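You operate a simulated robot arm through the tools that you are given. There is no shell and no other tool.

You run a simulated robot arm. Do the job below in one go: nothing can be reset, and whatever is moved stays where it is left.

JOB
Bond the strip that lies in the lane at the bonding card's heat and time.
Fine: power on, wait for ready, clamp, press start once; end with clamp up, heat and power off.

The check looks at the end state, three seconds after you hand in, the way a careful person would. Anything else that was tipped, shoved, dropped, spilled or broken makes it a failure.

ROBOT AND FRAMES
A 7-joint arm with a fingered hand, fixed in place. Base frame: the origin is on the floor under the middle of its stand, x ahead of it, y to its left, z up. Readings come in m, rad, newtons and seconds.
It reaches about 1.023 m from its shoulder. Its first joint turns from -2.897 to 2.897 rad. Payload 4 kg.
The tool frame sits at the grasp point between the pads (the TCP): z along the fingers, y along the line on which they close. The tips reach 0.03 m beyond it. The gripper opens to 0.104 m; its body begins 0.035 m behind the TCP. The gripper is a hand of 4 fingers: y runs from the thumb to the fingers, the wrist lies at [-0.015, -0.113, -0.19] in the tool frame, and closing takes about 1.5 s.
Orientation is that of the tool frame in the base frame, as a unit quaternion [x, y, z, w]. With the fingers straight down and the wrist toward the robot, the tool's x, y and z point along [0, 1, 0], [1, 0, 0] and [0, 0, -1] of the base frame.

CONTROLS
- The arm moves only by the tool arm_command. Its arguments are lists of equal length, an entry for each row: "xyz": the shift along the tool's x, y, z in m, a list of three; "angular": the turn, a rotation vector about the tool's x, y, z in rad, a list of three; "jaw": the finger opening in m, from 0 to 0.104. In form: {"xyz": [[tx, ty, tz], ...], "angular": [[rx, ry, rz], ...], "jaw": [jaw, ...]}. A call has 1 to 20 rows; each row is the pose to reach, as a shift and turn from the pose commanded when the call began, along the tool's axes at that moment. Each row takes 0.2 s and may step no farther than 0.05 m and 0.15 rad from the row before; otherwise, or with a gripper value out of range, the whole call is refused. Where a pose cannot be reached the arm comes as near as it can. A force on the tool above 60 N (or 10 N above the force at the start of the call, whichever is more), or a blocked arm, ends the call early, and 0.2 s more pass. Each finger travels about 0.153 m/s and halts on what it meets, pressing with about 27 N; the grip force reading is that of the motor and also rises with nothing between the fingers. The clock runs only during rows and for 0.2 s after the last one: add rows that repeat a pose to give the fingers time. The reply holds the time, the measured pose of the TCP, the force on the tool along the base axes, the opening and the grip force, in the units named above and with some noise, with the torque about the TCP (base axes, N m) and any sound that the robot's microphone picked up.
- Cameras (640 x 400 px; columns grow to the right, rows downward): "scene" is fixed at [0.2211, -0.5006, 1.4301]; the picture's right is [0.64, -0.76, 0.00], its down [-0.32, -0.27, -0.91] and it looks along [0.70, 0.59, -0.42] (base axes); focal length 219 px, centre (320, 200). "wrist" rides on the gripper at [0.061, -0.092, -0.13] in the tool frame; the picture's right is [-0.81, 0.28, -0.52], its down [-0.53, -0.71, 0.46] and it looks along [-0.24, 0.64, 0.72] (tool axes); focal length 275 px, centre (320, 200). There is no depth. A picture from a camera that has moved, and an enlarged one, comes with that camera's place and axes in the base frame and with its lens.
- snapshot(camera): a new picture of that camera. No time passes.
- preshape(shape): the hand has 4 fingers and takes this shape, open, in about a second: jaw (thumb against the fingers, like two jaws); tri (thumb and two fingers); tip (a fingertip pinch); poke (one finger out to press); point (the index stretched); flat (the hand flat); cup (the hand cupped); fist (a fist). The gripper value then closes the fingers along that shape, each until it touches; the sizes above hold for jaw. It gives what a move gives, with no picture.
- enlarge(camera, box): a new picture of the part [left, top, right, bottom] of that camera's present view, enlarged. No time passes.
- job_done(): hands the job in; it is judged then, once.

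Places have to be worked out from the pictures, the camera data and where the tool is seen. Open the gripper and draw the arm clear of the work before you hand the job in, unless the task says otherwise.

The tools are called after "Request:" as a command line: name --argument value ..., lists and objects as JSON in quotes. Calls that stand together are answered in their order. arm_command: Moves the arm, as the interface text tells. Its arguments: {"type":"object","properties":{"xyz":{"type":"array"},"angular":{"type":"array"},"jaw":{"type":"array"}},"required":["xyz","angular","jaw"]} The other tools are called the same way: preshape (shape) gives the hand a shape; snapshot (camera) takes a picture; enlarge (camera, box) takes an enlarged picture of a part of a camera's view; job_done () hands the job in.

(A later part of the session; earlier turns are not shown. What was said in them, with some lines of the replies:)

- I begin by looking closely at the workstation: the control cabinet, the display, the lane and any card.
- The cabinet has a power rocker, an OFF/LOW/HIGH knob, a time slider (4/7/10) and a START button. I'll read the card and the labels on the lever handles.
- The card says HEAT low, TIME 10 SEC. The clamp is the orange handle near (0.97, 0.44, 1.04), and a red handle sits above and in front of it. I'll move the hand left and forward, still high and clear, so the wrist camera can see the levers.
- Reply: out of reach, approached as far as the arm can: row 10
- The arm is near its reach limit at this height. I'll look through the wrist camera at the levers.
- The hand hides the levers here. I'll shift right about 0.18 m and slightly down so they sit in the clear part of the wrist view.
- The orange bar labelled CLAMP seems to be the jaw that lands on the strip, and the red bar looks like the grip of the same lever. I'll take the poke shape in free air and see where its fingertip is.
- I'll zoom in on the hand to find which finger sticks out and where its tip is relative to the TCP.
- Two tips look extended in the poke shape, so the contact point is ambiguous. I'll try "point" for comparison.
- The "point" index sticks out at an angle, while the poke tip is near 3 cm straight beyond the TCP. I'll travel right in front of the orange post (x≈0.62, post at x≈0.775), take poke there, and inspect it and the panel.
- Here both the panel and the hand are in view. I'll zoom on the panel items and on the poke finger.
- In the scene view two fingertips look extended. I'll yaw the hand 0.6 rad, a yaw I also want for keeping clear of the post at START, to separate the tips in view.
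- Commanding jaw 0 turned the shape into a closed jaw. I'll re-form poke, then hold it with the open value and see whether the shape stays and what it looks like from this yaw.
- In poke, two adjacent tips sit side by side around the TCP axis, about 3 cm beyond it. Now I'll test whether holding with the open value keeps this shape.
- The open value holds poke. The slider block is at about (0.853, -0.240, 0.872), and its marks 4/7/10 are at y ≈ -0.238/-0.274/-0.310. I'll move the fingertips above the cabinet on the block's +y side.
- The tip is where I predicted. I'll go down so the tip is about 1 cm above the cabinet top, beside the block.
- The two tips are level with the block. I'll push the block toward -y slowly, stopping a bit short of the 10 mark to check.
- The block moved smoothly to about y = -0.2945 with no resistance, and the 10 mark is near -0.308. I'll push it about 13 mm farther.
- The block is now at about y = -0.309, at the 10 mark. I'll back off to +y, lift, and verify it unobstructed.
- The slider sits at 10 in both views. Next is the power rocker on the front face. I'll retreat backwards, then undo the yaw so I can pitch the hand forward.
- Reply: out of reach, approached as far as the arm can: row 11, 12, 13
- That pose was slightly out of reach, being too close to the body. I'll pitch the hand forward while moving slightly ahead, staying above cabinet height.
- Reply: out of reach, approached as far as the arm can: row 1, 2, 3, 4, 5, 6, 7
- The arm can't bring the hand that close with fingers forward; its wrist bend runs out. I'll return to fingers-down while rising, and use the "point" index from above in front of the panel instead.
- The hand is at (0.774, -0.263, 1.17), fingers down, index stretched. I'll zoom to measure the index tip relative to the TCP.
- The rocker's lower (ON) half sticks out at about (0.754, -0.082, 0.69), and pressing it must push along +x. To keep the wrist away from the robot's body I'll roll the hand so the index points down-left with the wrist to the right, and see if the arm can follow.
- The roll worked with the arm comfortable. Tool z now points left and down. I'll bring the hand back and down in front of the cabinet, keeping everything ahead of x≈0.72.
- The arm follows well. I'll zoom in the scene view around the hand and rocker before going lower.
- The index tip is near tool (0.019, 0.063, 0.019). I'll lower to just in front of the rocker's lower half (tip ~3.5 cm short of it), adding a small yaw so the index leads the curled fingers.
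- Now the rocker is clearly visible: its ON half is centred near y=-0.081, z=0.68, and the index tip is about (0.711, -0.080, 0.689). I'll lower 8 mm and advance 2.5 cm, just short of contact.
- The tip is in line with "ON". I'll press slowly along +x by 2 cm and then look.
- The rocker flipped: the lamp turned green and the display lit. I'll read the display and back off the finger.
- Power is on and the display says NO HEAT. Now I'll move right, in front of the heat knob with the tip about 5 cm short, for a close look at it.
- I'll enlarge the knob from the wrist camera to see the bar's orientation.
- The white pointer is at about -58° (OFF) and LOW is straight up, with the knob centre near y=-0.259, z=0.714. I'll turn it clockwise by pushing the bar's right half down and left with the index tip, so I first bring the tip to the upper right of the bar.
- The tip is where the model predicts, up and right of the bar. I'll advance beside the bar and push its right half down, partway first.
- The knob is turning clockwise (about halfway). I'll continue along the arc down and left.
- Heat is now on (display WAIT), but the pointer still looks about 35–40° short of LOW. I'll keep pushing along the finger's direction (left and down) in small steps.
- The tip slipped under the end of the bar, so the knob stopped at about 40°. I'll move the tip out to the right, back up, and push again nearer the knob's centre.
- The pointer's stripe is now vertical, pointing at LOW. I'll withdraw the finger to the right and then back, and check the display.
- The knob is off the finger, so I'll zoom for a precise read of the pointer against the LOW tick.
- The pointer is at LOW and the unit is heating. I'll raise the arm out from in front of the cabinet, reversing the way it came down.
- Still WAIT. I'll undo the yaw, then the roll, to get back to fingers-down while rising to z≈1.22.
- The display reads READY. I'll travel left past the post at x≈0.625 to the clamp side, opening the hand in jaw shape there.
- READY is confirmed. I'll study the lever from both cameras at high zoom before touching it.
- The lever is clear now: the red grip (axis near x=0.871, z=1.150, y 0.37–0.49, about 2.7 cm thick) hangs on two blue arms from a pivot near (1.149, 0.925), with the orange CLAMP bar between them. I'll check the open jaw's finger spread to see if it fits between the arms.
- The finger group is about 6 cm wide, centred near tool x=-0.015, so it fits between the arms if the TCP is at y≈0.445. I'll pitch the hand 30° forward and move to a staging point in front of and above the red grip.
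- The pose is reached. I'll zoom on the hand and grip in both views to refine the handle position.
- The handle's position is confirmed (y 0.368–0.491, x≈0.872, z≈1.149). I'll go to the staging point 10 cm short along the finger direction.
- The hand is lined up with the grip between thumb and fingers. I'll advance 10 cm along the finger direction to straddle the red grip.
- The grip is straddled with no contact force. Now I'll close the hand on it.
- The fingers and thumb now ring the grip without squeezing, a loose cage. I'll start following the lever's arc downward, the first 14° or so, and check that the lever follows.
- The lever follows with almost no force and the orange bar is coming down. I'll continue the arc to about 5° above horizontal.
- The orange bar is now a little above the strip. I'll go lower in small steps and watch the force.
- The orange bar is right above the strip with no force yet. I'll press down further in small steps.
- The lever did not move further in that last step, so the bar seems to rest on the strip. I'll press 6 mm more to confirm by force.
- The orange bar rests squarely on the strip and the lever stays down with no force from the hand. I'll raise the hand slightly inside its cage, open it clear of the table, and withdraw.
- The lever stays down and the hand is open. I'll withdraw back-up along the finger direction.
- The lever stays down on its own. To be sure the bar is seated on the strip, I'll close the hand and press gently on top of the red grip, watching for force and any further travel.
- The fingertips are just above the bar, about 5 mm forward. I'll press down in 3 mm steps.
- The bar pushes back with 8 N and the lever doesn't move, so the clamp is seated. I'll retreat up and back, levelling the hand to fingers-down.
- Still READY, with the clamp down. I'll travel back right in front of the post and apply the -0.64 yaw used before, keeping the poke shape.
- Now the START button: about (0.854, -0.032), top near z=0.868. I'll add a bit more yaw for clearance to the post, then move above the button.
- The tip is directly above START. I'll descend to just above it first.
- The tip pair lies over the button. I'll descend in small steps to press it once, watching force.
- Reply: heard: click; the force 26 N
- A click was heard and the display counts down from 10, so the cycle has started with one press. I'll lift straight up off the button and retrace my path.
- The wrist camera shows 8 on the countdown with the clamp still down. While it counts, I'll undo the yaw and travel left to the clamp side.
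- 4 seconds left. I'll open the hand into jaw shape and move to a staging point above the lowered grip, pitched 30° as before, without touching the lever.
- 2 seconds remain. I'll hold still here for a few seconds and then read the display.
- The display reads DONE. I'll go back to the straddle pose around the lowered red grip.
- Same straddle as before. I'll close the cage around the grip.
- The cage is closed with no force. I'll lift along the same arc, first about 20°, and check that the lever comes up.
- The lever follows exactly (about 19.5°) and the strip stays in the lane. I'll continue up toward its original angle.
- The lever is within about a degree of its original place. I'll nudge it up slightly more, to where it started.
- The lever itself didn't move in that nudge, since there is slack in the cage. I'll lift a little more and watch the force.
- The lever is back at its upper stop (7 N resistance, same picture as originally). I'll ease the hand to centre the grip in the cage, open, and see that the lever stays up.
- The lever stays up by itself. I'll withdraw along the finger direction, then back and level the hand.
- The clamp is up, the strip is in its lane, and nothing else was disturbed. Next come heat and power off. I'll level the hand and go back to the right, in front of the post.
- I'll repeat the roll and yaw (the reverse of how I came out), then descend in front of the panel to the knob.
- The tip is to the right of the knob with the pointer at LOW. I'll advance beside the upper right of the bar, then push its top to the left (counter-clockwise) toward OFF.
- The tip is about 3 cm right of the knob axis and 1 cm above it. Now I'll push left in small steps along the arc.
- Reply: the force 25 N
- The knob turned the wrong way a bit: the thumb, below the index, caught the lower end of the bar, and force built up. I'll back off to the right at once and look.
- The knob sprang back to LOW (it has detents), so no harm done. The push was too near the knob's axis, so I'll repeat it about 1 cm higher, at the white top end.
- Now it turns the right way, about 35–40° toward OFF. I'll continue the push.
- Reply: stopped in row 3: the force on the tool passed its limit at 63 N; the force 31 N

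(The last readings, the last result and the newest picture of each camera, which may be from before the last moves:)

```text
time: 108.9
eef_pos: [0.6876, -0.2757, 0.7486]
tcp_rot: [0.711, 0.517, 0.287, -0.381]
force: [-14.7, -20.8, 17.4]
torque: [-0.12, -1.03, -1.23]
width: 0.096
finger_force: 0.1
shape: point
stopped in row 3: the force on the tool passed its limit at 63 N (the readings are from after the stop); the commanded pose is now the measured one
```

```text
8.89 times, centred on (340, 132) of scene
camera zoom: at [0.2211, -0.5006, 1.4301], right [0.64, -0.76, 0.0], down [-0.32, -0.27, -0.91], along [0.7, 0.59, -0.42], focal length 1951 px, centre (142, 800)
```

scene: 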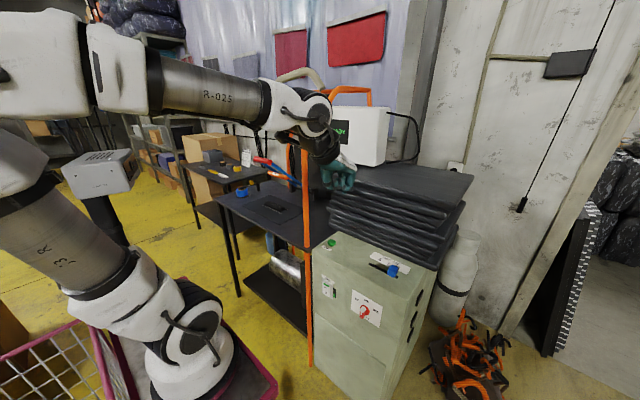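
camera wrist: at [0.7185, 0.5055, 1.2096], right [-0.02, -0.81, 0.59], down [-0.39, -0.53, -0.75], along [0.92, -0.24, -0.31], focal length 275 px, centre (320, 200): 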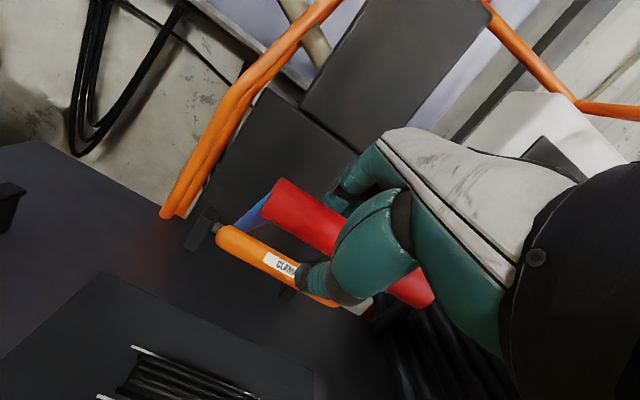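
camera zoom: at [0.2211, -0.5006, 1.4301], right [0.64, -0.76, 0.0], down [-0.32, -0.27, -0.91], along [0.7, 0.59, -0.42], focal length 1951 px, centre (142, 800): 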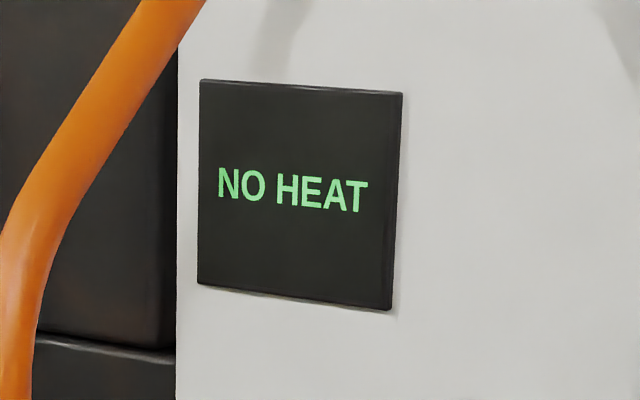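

The display says NO HEAT, so the knob reached OFF; it pressed hard against its stop, so I'll release up-right and then back away.

Request:
arm_command --xyz '[[0.0017, -0.0006, -0.0083], [0.0034, -0.0011, -0.0166], [-0.0075, -0.029, -0.02], [-0.0184, -0.0571, -0.0233]]' --angular '[[0, 0, 0], [0, 0, 0], [0, 0, 0], [0, 0, 0]]' --jaw '[0, 0, 0, 0]'

Request:
enlarge --camera "wrist" --box '[230, 50, 400, 220]'

Request:
enlarge --camera "scene" --box '[320, 250, 400, 330]'

```text
time: 109.9
eef_pos: [0.6265, -0.291, 0.7597]
tcp_rot: [0.709, 0.519, 0.286, -0.383]
force: [-0.4, -0.4, 0.5]
torque: [0.01, -0.03, 0.0]
width: 0.0963
finger_force: 0.1
shape: point
```

```text
2.35 times, centred on (315, 135) of wrist
camera zoom: at [0.555, -0.354, 0.9031], right [0.02, -0.9, -0.44], down [-0.84, 0.23, -0.5], along [0.55, 0.37, -0.75], focal length 648 px, centre (332, 353)
```

zoom: 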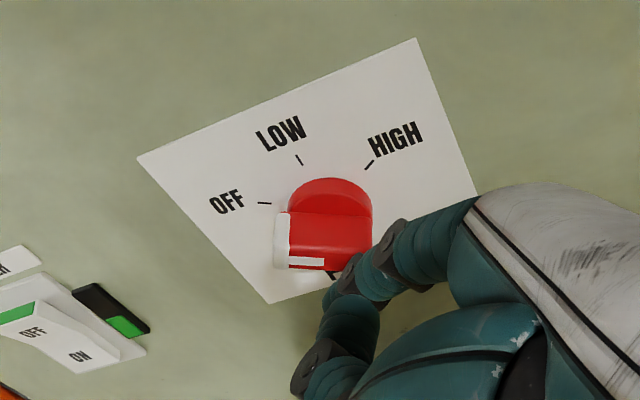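

```text
5.00 times, centred on (360, 290) of scene
camera zoom: at [0.2211, -0.5006, 1.4301], right [0.64, -0.76, 0.0], down [-0.32, -0.27, -0.91], along [0.7, 0.59, -0.42], focal length 1097 px, centre (120, -250)
```

zoom: 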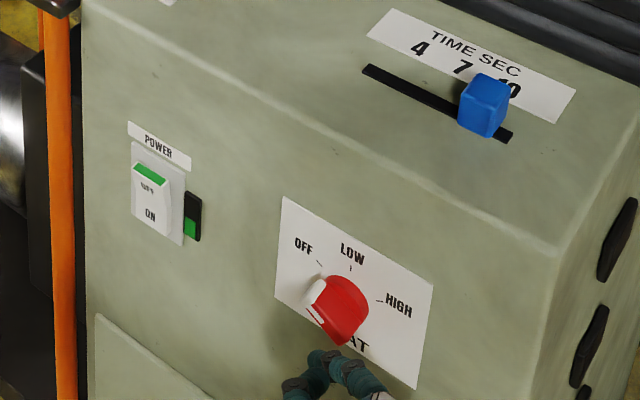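

The knob is back at OFF. Now for the rocker: I'll bring the tip in front of its upper (OFF) half.

Request:
arm_command --xyz '[[0.0189, -0.002, 0.0342], [0.0379, -0.004, 0.0685], [0.0568, -0.0059, 0.1027], [0.0758, -0.0079, 0.137], [0.0947, -0.0099, 0.1712]]' --angular '[[0, 0, 0], [0, 0, 0], [0, 0, 0], [0, 0, 0], [0, 0, 0]]' --jaw '[0, 0, 0, 0, 0]'

Request:
preshape --shape "point"

Request:
enlarge --camera "wrist" --box '[230, 40, 430, 240]'

Request:
enlarge --camera "scene" --box '[305, 240, 375, 320]'

```text
time: 111.1
eef_pos: [0.6462, -0.099, 0.744]
tcp_rot: [0.71, 0.518, 0.287, -0.382]
force: [0.5, 0.1, 1.5]
torque: [0.0, -0.02, -0.01]
width: 0.0961
finger_force: 0.1
shape: point
```

```text
time: 112.0
eef_pos: [0.6458, -0.0981, 0.7447]
tcp_rot: [0.71, 0.519, 0.286, -0.382]
force: [0.4, -0.6, -0.2]
torque: [0.03, -0.01, 0.03]
width: 0.0961
finger_force: 0.0
shape: point
```

```text
2.00 times, centred on (330, 140) of wrist
camera zoom: at [0.5745, -0.1609, 0.8871], right [0.02, -0.9, -0.44], down [-0.84, 0.23, -0.5], along [0.55, 0.37, -0.75], focal length 551 px, centre (300, 320)
```

zoom: 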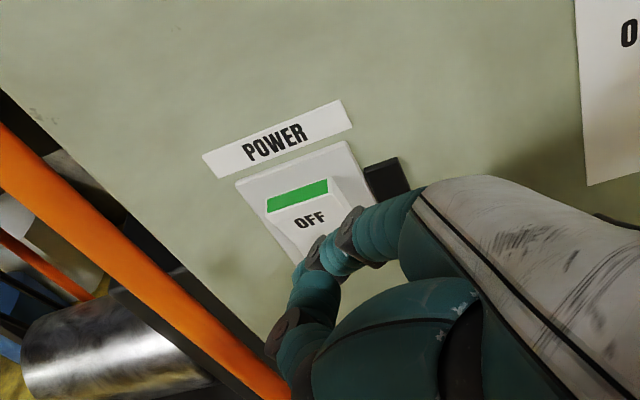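

```text
5.00 times, centred on (340, 280) of scene
camera zoom: at [0.2211, -0.5006, 1.4301], right [0.64, -0.76, 0.0], down [-0.32, -0.27, -0.91], along [0.7, 0.59, -0.42], focal length 1097 px, centre (220, -200)
```

zoom: 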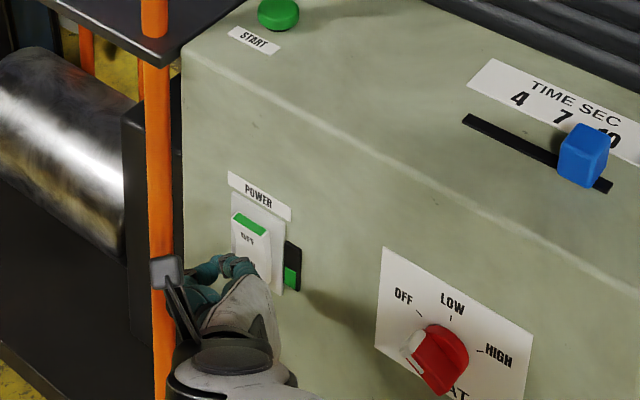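

The tip would land near the rocker's top edge, while the OFF face is centred near z≈0.717. I'll lower 12 mm and advance to just short of contact.

Request:
arm_command --xyz '[[-0.0096, 0.003, 0.0065], [-0.005, 0.0165, 0.0065], [-0.0013, 0.0298, 0.0065]]' --angular '[[0, 0, 0], [0, 0, 0], [0, 0, 0]]' --jaw '[0, 0, 0]'

Request:
enlarge --camera "wrist" --box '[230, 40, 430, 240]'

Request:
enlarge --camera "scene" --box '[305, 240, 375, 320]'

```text
time: 112.8
eef_pos: [0.6738, -0.099, 0.7337]
tcp_rot: [0.709, 0.518, 0.286, -0.383]
force: [0.0, 0.4, 1.2]
torque: [0.05, 0.0, -0.01]
width: 0.0961
finger_force: 0.1
shape: point
```

```text
2.00 times, centred on (330, 140) of wrist
camera zoom: at [0.6038, -0.1613, 0.876], right [0.02, -0.9, -0.44], down [-0.84, 0.23, -0.5], along [0.55, 0.37, -0.75], focal length 551 px, centre (300, 320)
```

zoom: 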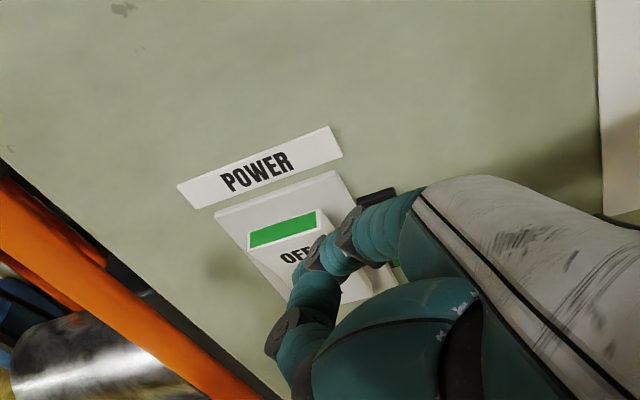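

```text
5.00 times, centred on (340, 280) of scene
camera zoom: at [0.2211, -0.5006, 1.4301], right [0.64, -0.76, 0.0], down [-0.32, -0.27, -0.91], along [0.7, 0.59, -0.42], focal length 1097 px, centre (220, -200)
```

zoom: 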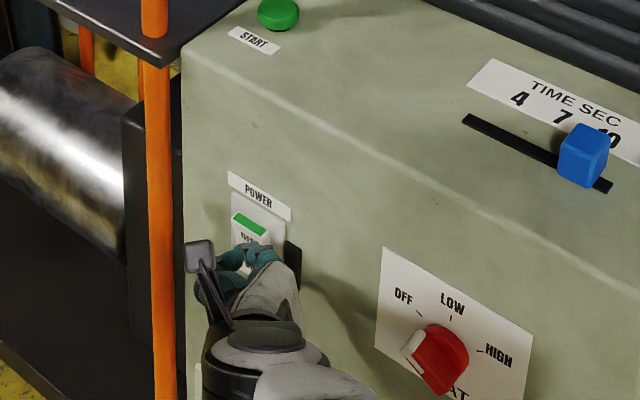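

The tip is now over "OFF". I'll press along +x slowly.

Request:
arm_command --xyz '[[0.0018, 0.0057, 0], [0.0035, 0.0115, 0], [0.0047, 0.0153, 0], [0.0059, 0.0191, 0]]' --angular '[[0, 0, 0], [0, 0, 0], [0, 0, 0], [0, 0, 0]]' --jaw '[0, 0, 0, 0]'

Request:
enlarge --camera "wrist" --box '[230, 40, 430, 240]'

Request:
enlarge --camera "scene" --box '[320, 110, 360, 155]'

Request:
enlarge --camera "scene" --box '[305, 240, 375, 320]'

```text
time: 113.8
eef_pos: [0.694, -0.0987, 0.7326]
tcp_rot: [0.709, 0.52, 0.285, -0.381]
force: [-6.3, -1.6, 1.5]
torque: [0.02, -0.03, 0.0]
width: 0.096
finger_force: 0.1
shape: point
```

```text
2.00 times, centred on (330, 140) of wrist
camera zoom: at [0.6237, -0.1612, 0.8755], right [0.02, -0.9, -0.44], down [-0.84, 0.23, -0.5], along [0.55, 0.37, -0.75], focal length 551 px, centre (300, 320)
```

zoom: 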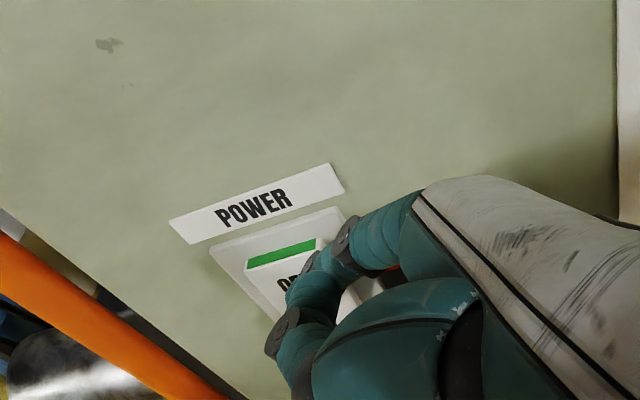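

```text
8.89 times, centred on (340, 132) of scene
camera zoom: at [0.2211, -0.5006, 1.4301], right [0.64, -0.76, 0.0], down [-0.32, -0.27, -0.91], along [0.7, 0.59, -0.42], focal length 1951 px, centre (142, 800)
```

zoom: 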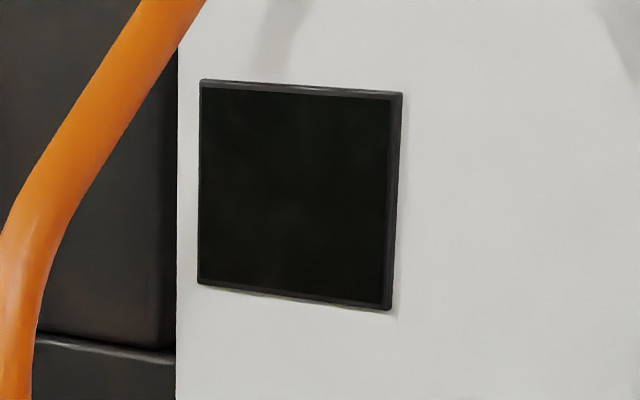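

```text
5.00 times, centred on (340, 280) of scene
camera zoom: at [0.2211, -0.5006, 1.4301], right [0.64, -0.76, 0.0], down [-0.32, -0.27, -0.91], along [0.7, 0.59, -0.42], focal length 1097 px, centre (220, -200)
```

zoom: 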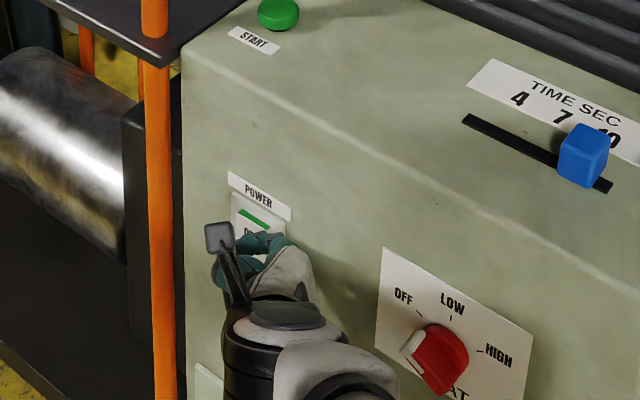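

The display went dark and the power is off. I'll back the finger away and check the panel.

Request:
arm_command --xyz '[[-0.006, -0.0195, 0], [-0.0118, -0.0382, 0], [-0.0177, -0.0573, 0]]' --angular '[[0, 0, 0], [0, 0, 0], [0, 0, 0]]' --jaw '[0, 0, 0]'

Request:
arm_command --xyz '[[0.0279, -0.0098, -0.0323], [0.0557, -0.0196, -0.0645], [0.0836, -0.0295, -0.0968], [0.1114, -0.0393, -0.129], [0.1393, -0.0491, -0.1613], [0.1671, -0.0589, -0.1935], [0.195, -0.0688, -0.2258], [0.2228, -0.0786, -0.258], [0.2507, -0.0884, -0.2903]]' --angular '[[0, 0, 0], [0, 0, 0], [0, 0, 0], [0, 0, 0], [0, 0, 0], [0, 0, 0], [0, 0, 0], [0, 0, 0], [0, 0, 0]]' --jaw '[0, 0, 0, 0, 0, 0, 0, 0, 0]'

Request:
snapshot --camera "scene"

Request:
enlarge --camera "scene" --box '[300, 230, 400, 330]'

```text
time: 114.6
eef_pos: [0.6345, -0.0968, 0.7315]
tcp_rot: [0.71, 0.519, 0.285, -0.382]
force: [0.4, 0.1, -0.5]
torque: [0.04, -0.01, 0.01]
width: 0.0963
finger_force: 0.0
shape: point
```

```text
time: 116.6
eef_pos: [0.6226, -0.1972, 1.1124]
tcp_rot: [0.709, 0.518, 0.286, -0.383]
force: [-0.6, 0.1, 0.1]
torque: [0.03, 0.01, -0.01]
width: 0.0958
finger_force: 0.0
shape: point
```

```text
taken
```

scene: 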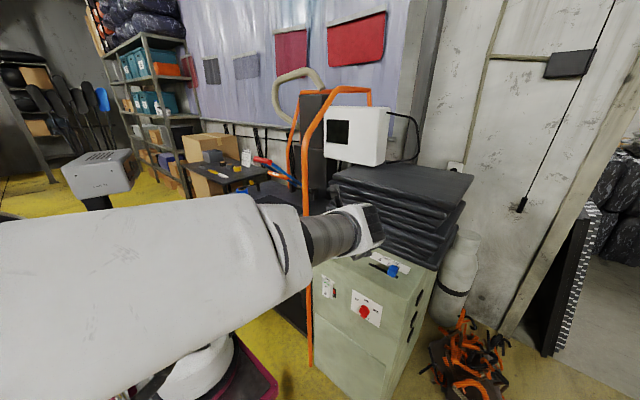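

```text
4.00 times, centred on (350, 280) of scene
camera zoom: at [0.2211, -0.5006, 1.4301], right [0.64, -0.76, 0.0], down [-0.32, -0.27, -0.91], along [0.7, 0.59, -0.42], focal length 878 px, centre (200, -120)
```

zoom: 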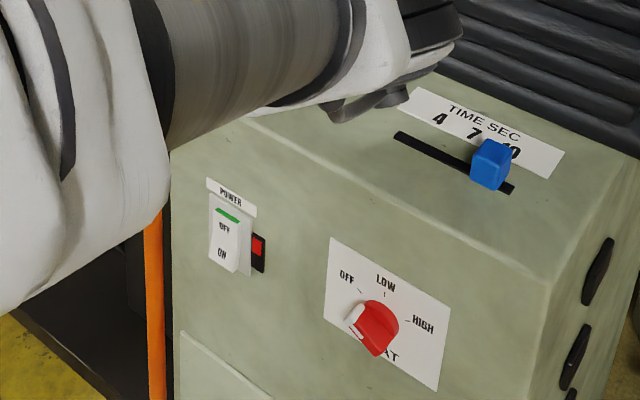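

Power and heat are off, and the panel looks as it should. I'll undo the yaw and roll while rising, then retract the arm clear and open the hand.

Request:
arm_command --xyz '[[0, 0, 0], [0, 0, 0]]' --angular '[[0, 0, -0.15], [0, 0, -0.3]]' --jaw '[0, 0]'

Request:
arm_command --xyz '[[0.016, 0.0, -0.002], [0.032, 0.0, -0.004], [0.048, 0.0, -0.006], [0.064, 0.0, -0.008], [0.08, 0.0, -0.01], [0.096, 0.0, -0.011], [0.111, 0.0, -0.012]]' --angular '[[0, -0.15, 0], [0, -0.3, 0], [0, -0.45, 0], [0, -0.6, 0], [0, -0.75, 0], [0, -0.9, 0], [0, -1.0, 0]]' --jaw '[0, 0, 0, 0, 0, 0, 0]'

Request:
snapshot --camera "scene"

```text
time: 117.2
eef_pos: [0.6225, -0.1977, 1.1119]
tcp_rot: [0.623, 0.619, 0.34, -0.335]
force: [0.5, 1.0, 0.4]
torque: [0.01, -0.03, -0.01]
width: 0.0957
finger_force: 0.1
shape: point
```

```text
time: 118.8
eef_pos: [0.622, -0.1465, 1.214]
tcp_rot: [0.71, 0.704, -0.001, 0.003]
force: [-0.1, -0.1, -0.1]
torque: [-0.02, 0.01, -0.05]
width: 0.096
finger_force: 0.1
shape: point
```

```text
taken
```

scene: 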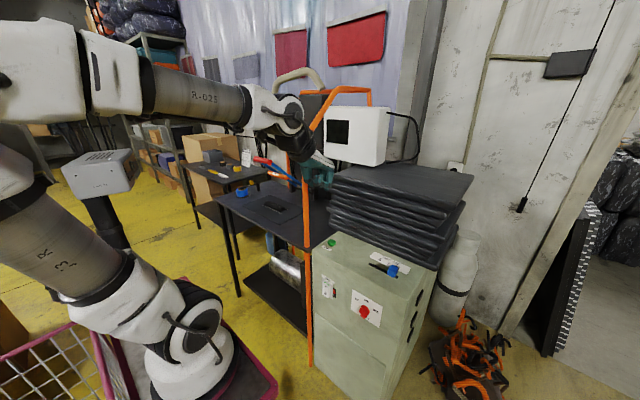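

All clear. I'll return toward the starting pose above and away from the work, and open the hand.

Request:
arm_command --xyz '[[0.029, -0.015, -0.027], [0.0575, -0.03, -0.054], [0.0863, -0.0446, -0.081], [0.115, -0.0595, -0.108], [0.1438, -0.0744, -0.135], [0.1725, -0.0893, -0.162], [0.2013, -0.1041, -0.189], [0.23, -0.119, -0.216]]' --angular '[[0, 0, 0], [0, 0, 0], [0, 0, 0], [0, 0, 0], [0, 0, 0], [0, 0, 0], [0, 0, 0], [0, 0, 0]]' --jaw '[0, 0, 0, 0, 0, 0, 0, 0]'

Request:
preshape --shape "jaw"

Request:
snapshot --camera "scene"

Request:
enlarge --camera "scene" --box '[300, 220, 440, 330]'

Request:
enlarge --camera "scene" --box '[180, 130, 340, 250]'

Request:
snapshot --camera "wrist"

```text
time: 120.6
eef_pos: [0.5054, 0.0869, 1.4291]
tcp_rot: [0.71, 0.704, -0.001, 0.003]
force: [0.0, -0.5, 0.0]
torque: [0.01, 0.03, -0.03]
width: 0.0962
finger_force: 0.0
shape: point
```

```text
time: 121.5
eef_pos: [0.5046, 0.0863, 1.4292]
tcp_rot: [0.71, 0.704, -0.001, 0.003]
force: [-0.2, -0.4, 0.2]
torque: [-0.01, -0.03, 0.01]
width: 0.1036
finger_force: 0.1
shape: jaw
```

```text
taken
```

scene: 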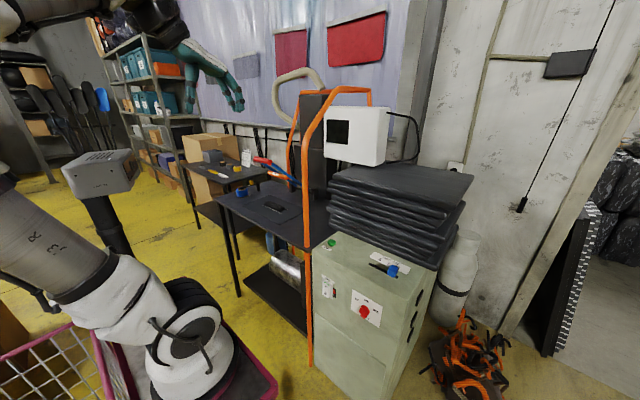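

```text
3.64 times, centred on (370, 275) of scene
camera zoom: at [0.2211, -0.5006, 1.4301], right [0.64, -0.76, 0.0], down [-0.32, -0.27, -0.91], along [0.7, 0.59, -0.42], focal length 798 px, centre (138, -73)
```

zoom: 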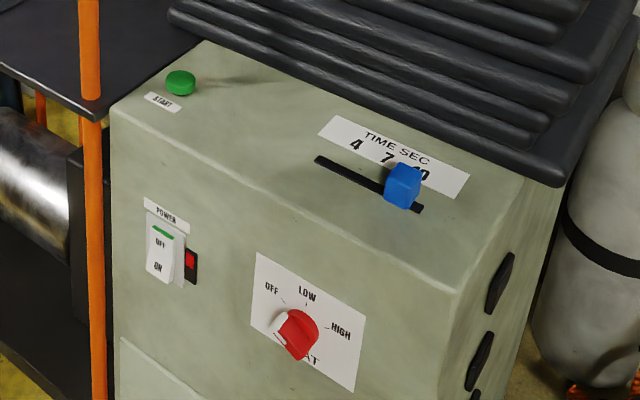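

```text
3.33 times, centred on (260, 190) of scene
camera zoom: at [0.2211, -0.5006, 1.4301], right [0.64, -0.76, 0.0], down [-0.32, -0.27, -0.91], along [0.7, 0.59, -0.42], focal length 732 px, centre (520, 233)
```

zoom: 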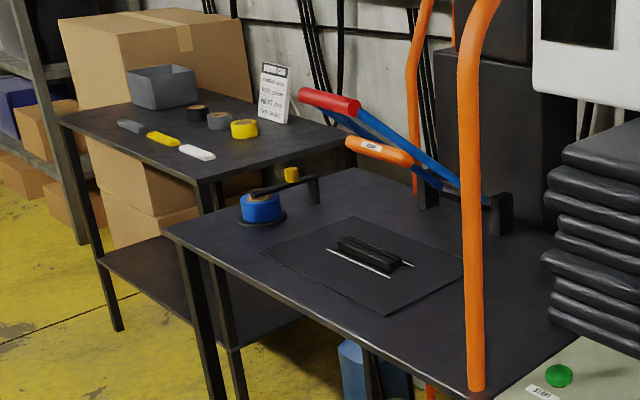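

```text
taken
camera wrist: at [0.4122, 0.1485, 1.5585], right [0.27, -0.81, 0.52], down [-0.72, -0.53, -0.45], along [0.64, -0.25, -0.72], focal length 275 px, centre (320, 200)
```

wrist: 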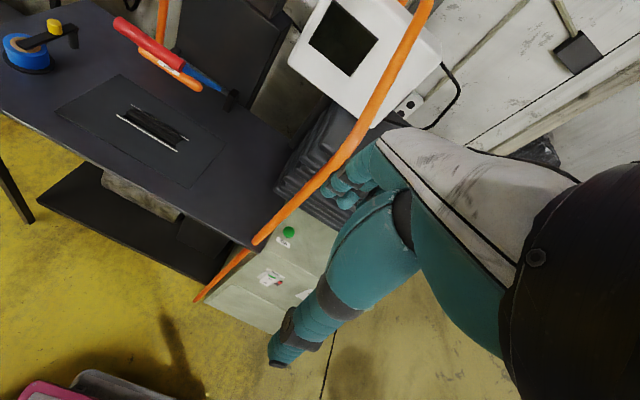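

The strip is in the lane and bonded: one START press, low heat, the 10 s countdown ran to DONE. The clamp is up, heat and power are off, the arm is clear with its hand open, and nothing else has moved, so I'm handing in.

Request:
job_done

```text
The job is handed in.
```

The strip in the lane is bonded at the card's settings, heat LOW and time 10 s, and I've handed the job in.

- **Cycle:** I powered on, set the heat to LOW and waited for READY. I then lowered the clamp onto the strip and pressed START once. The countdown ran from 10 and ended at DONE.
- **End state:** The clamp is back up at its upper stop. The heat knob is at OFF, power is off and the display is dark. The time slider is still at 10.
- **Heat knob:** My first try at turning it off pushed it the wrong way, from LOW part-way toward HIGH. It sprang back to LOW. On the second try it reached OFF and hit its stop hard enough to trip the arm's force limit at 63 N. The display then read NO HEAT, and I saw no damage. This was after the bond had finished.
- **Surroundings:** In the last pictures nothing else looks moved, tipped or broken. The arm is back near its starting pose with the hand open.
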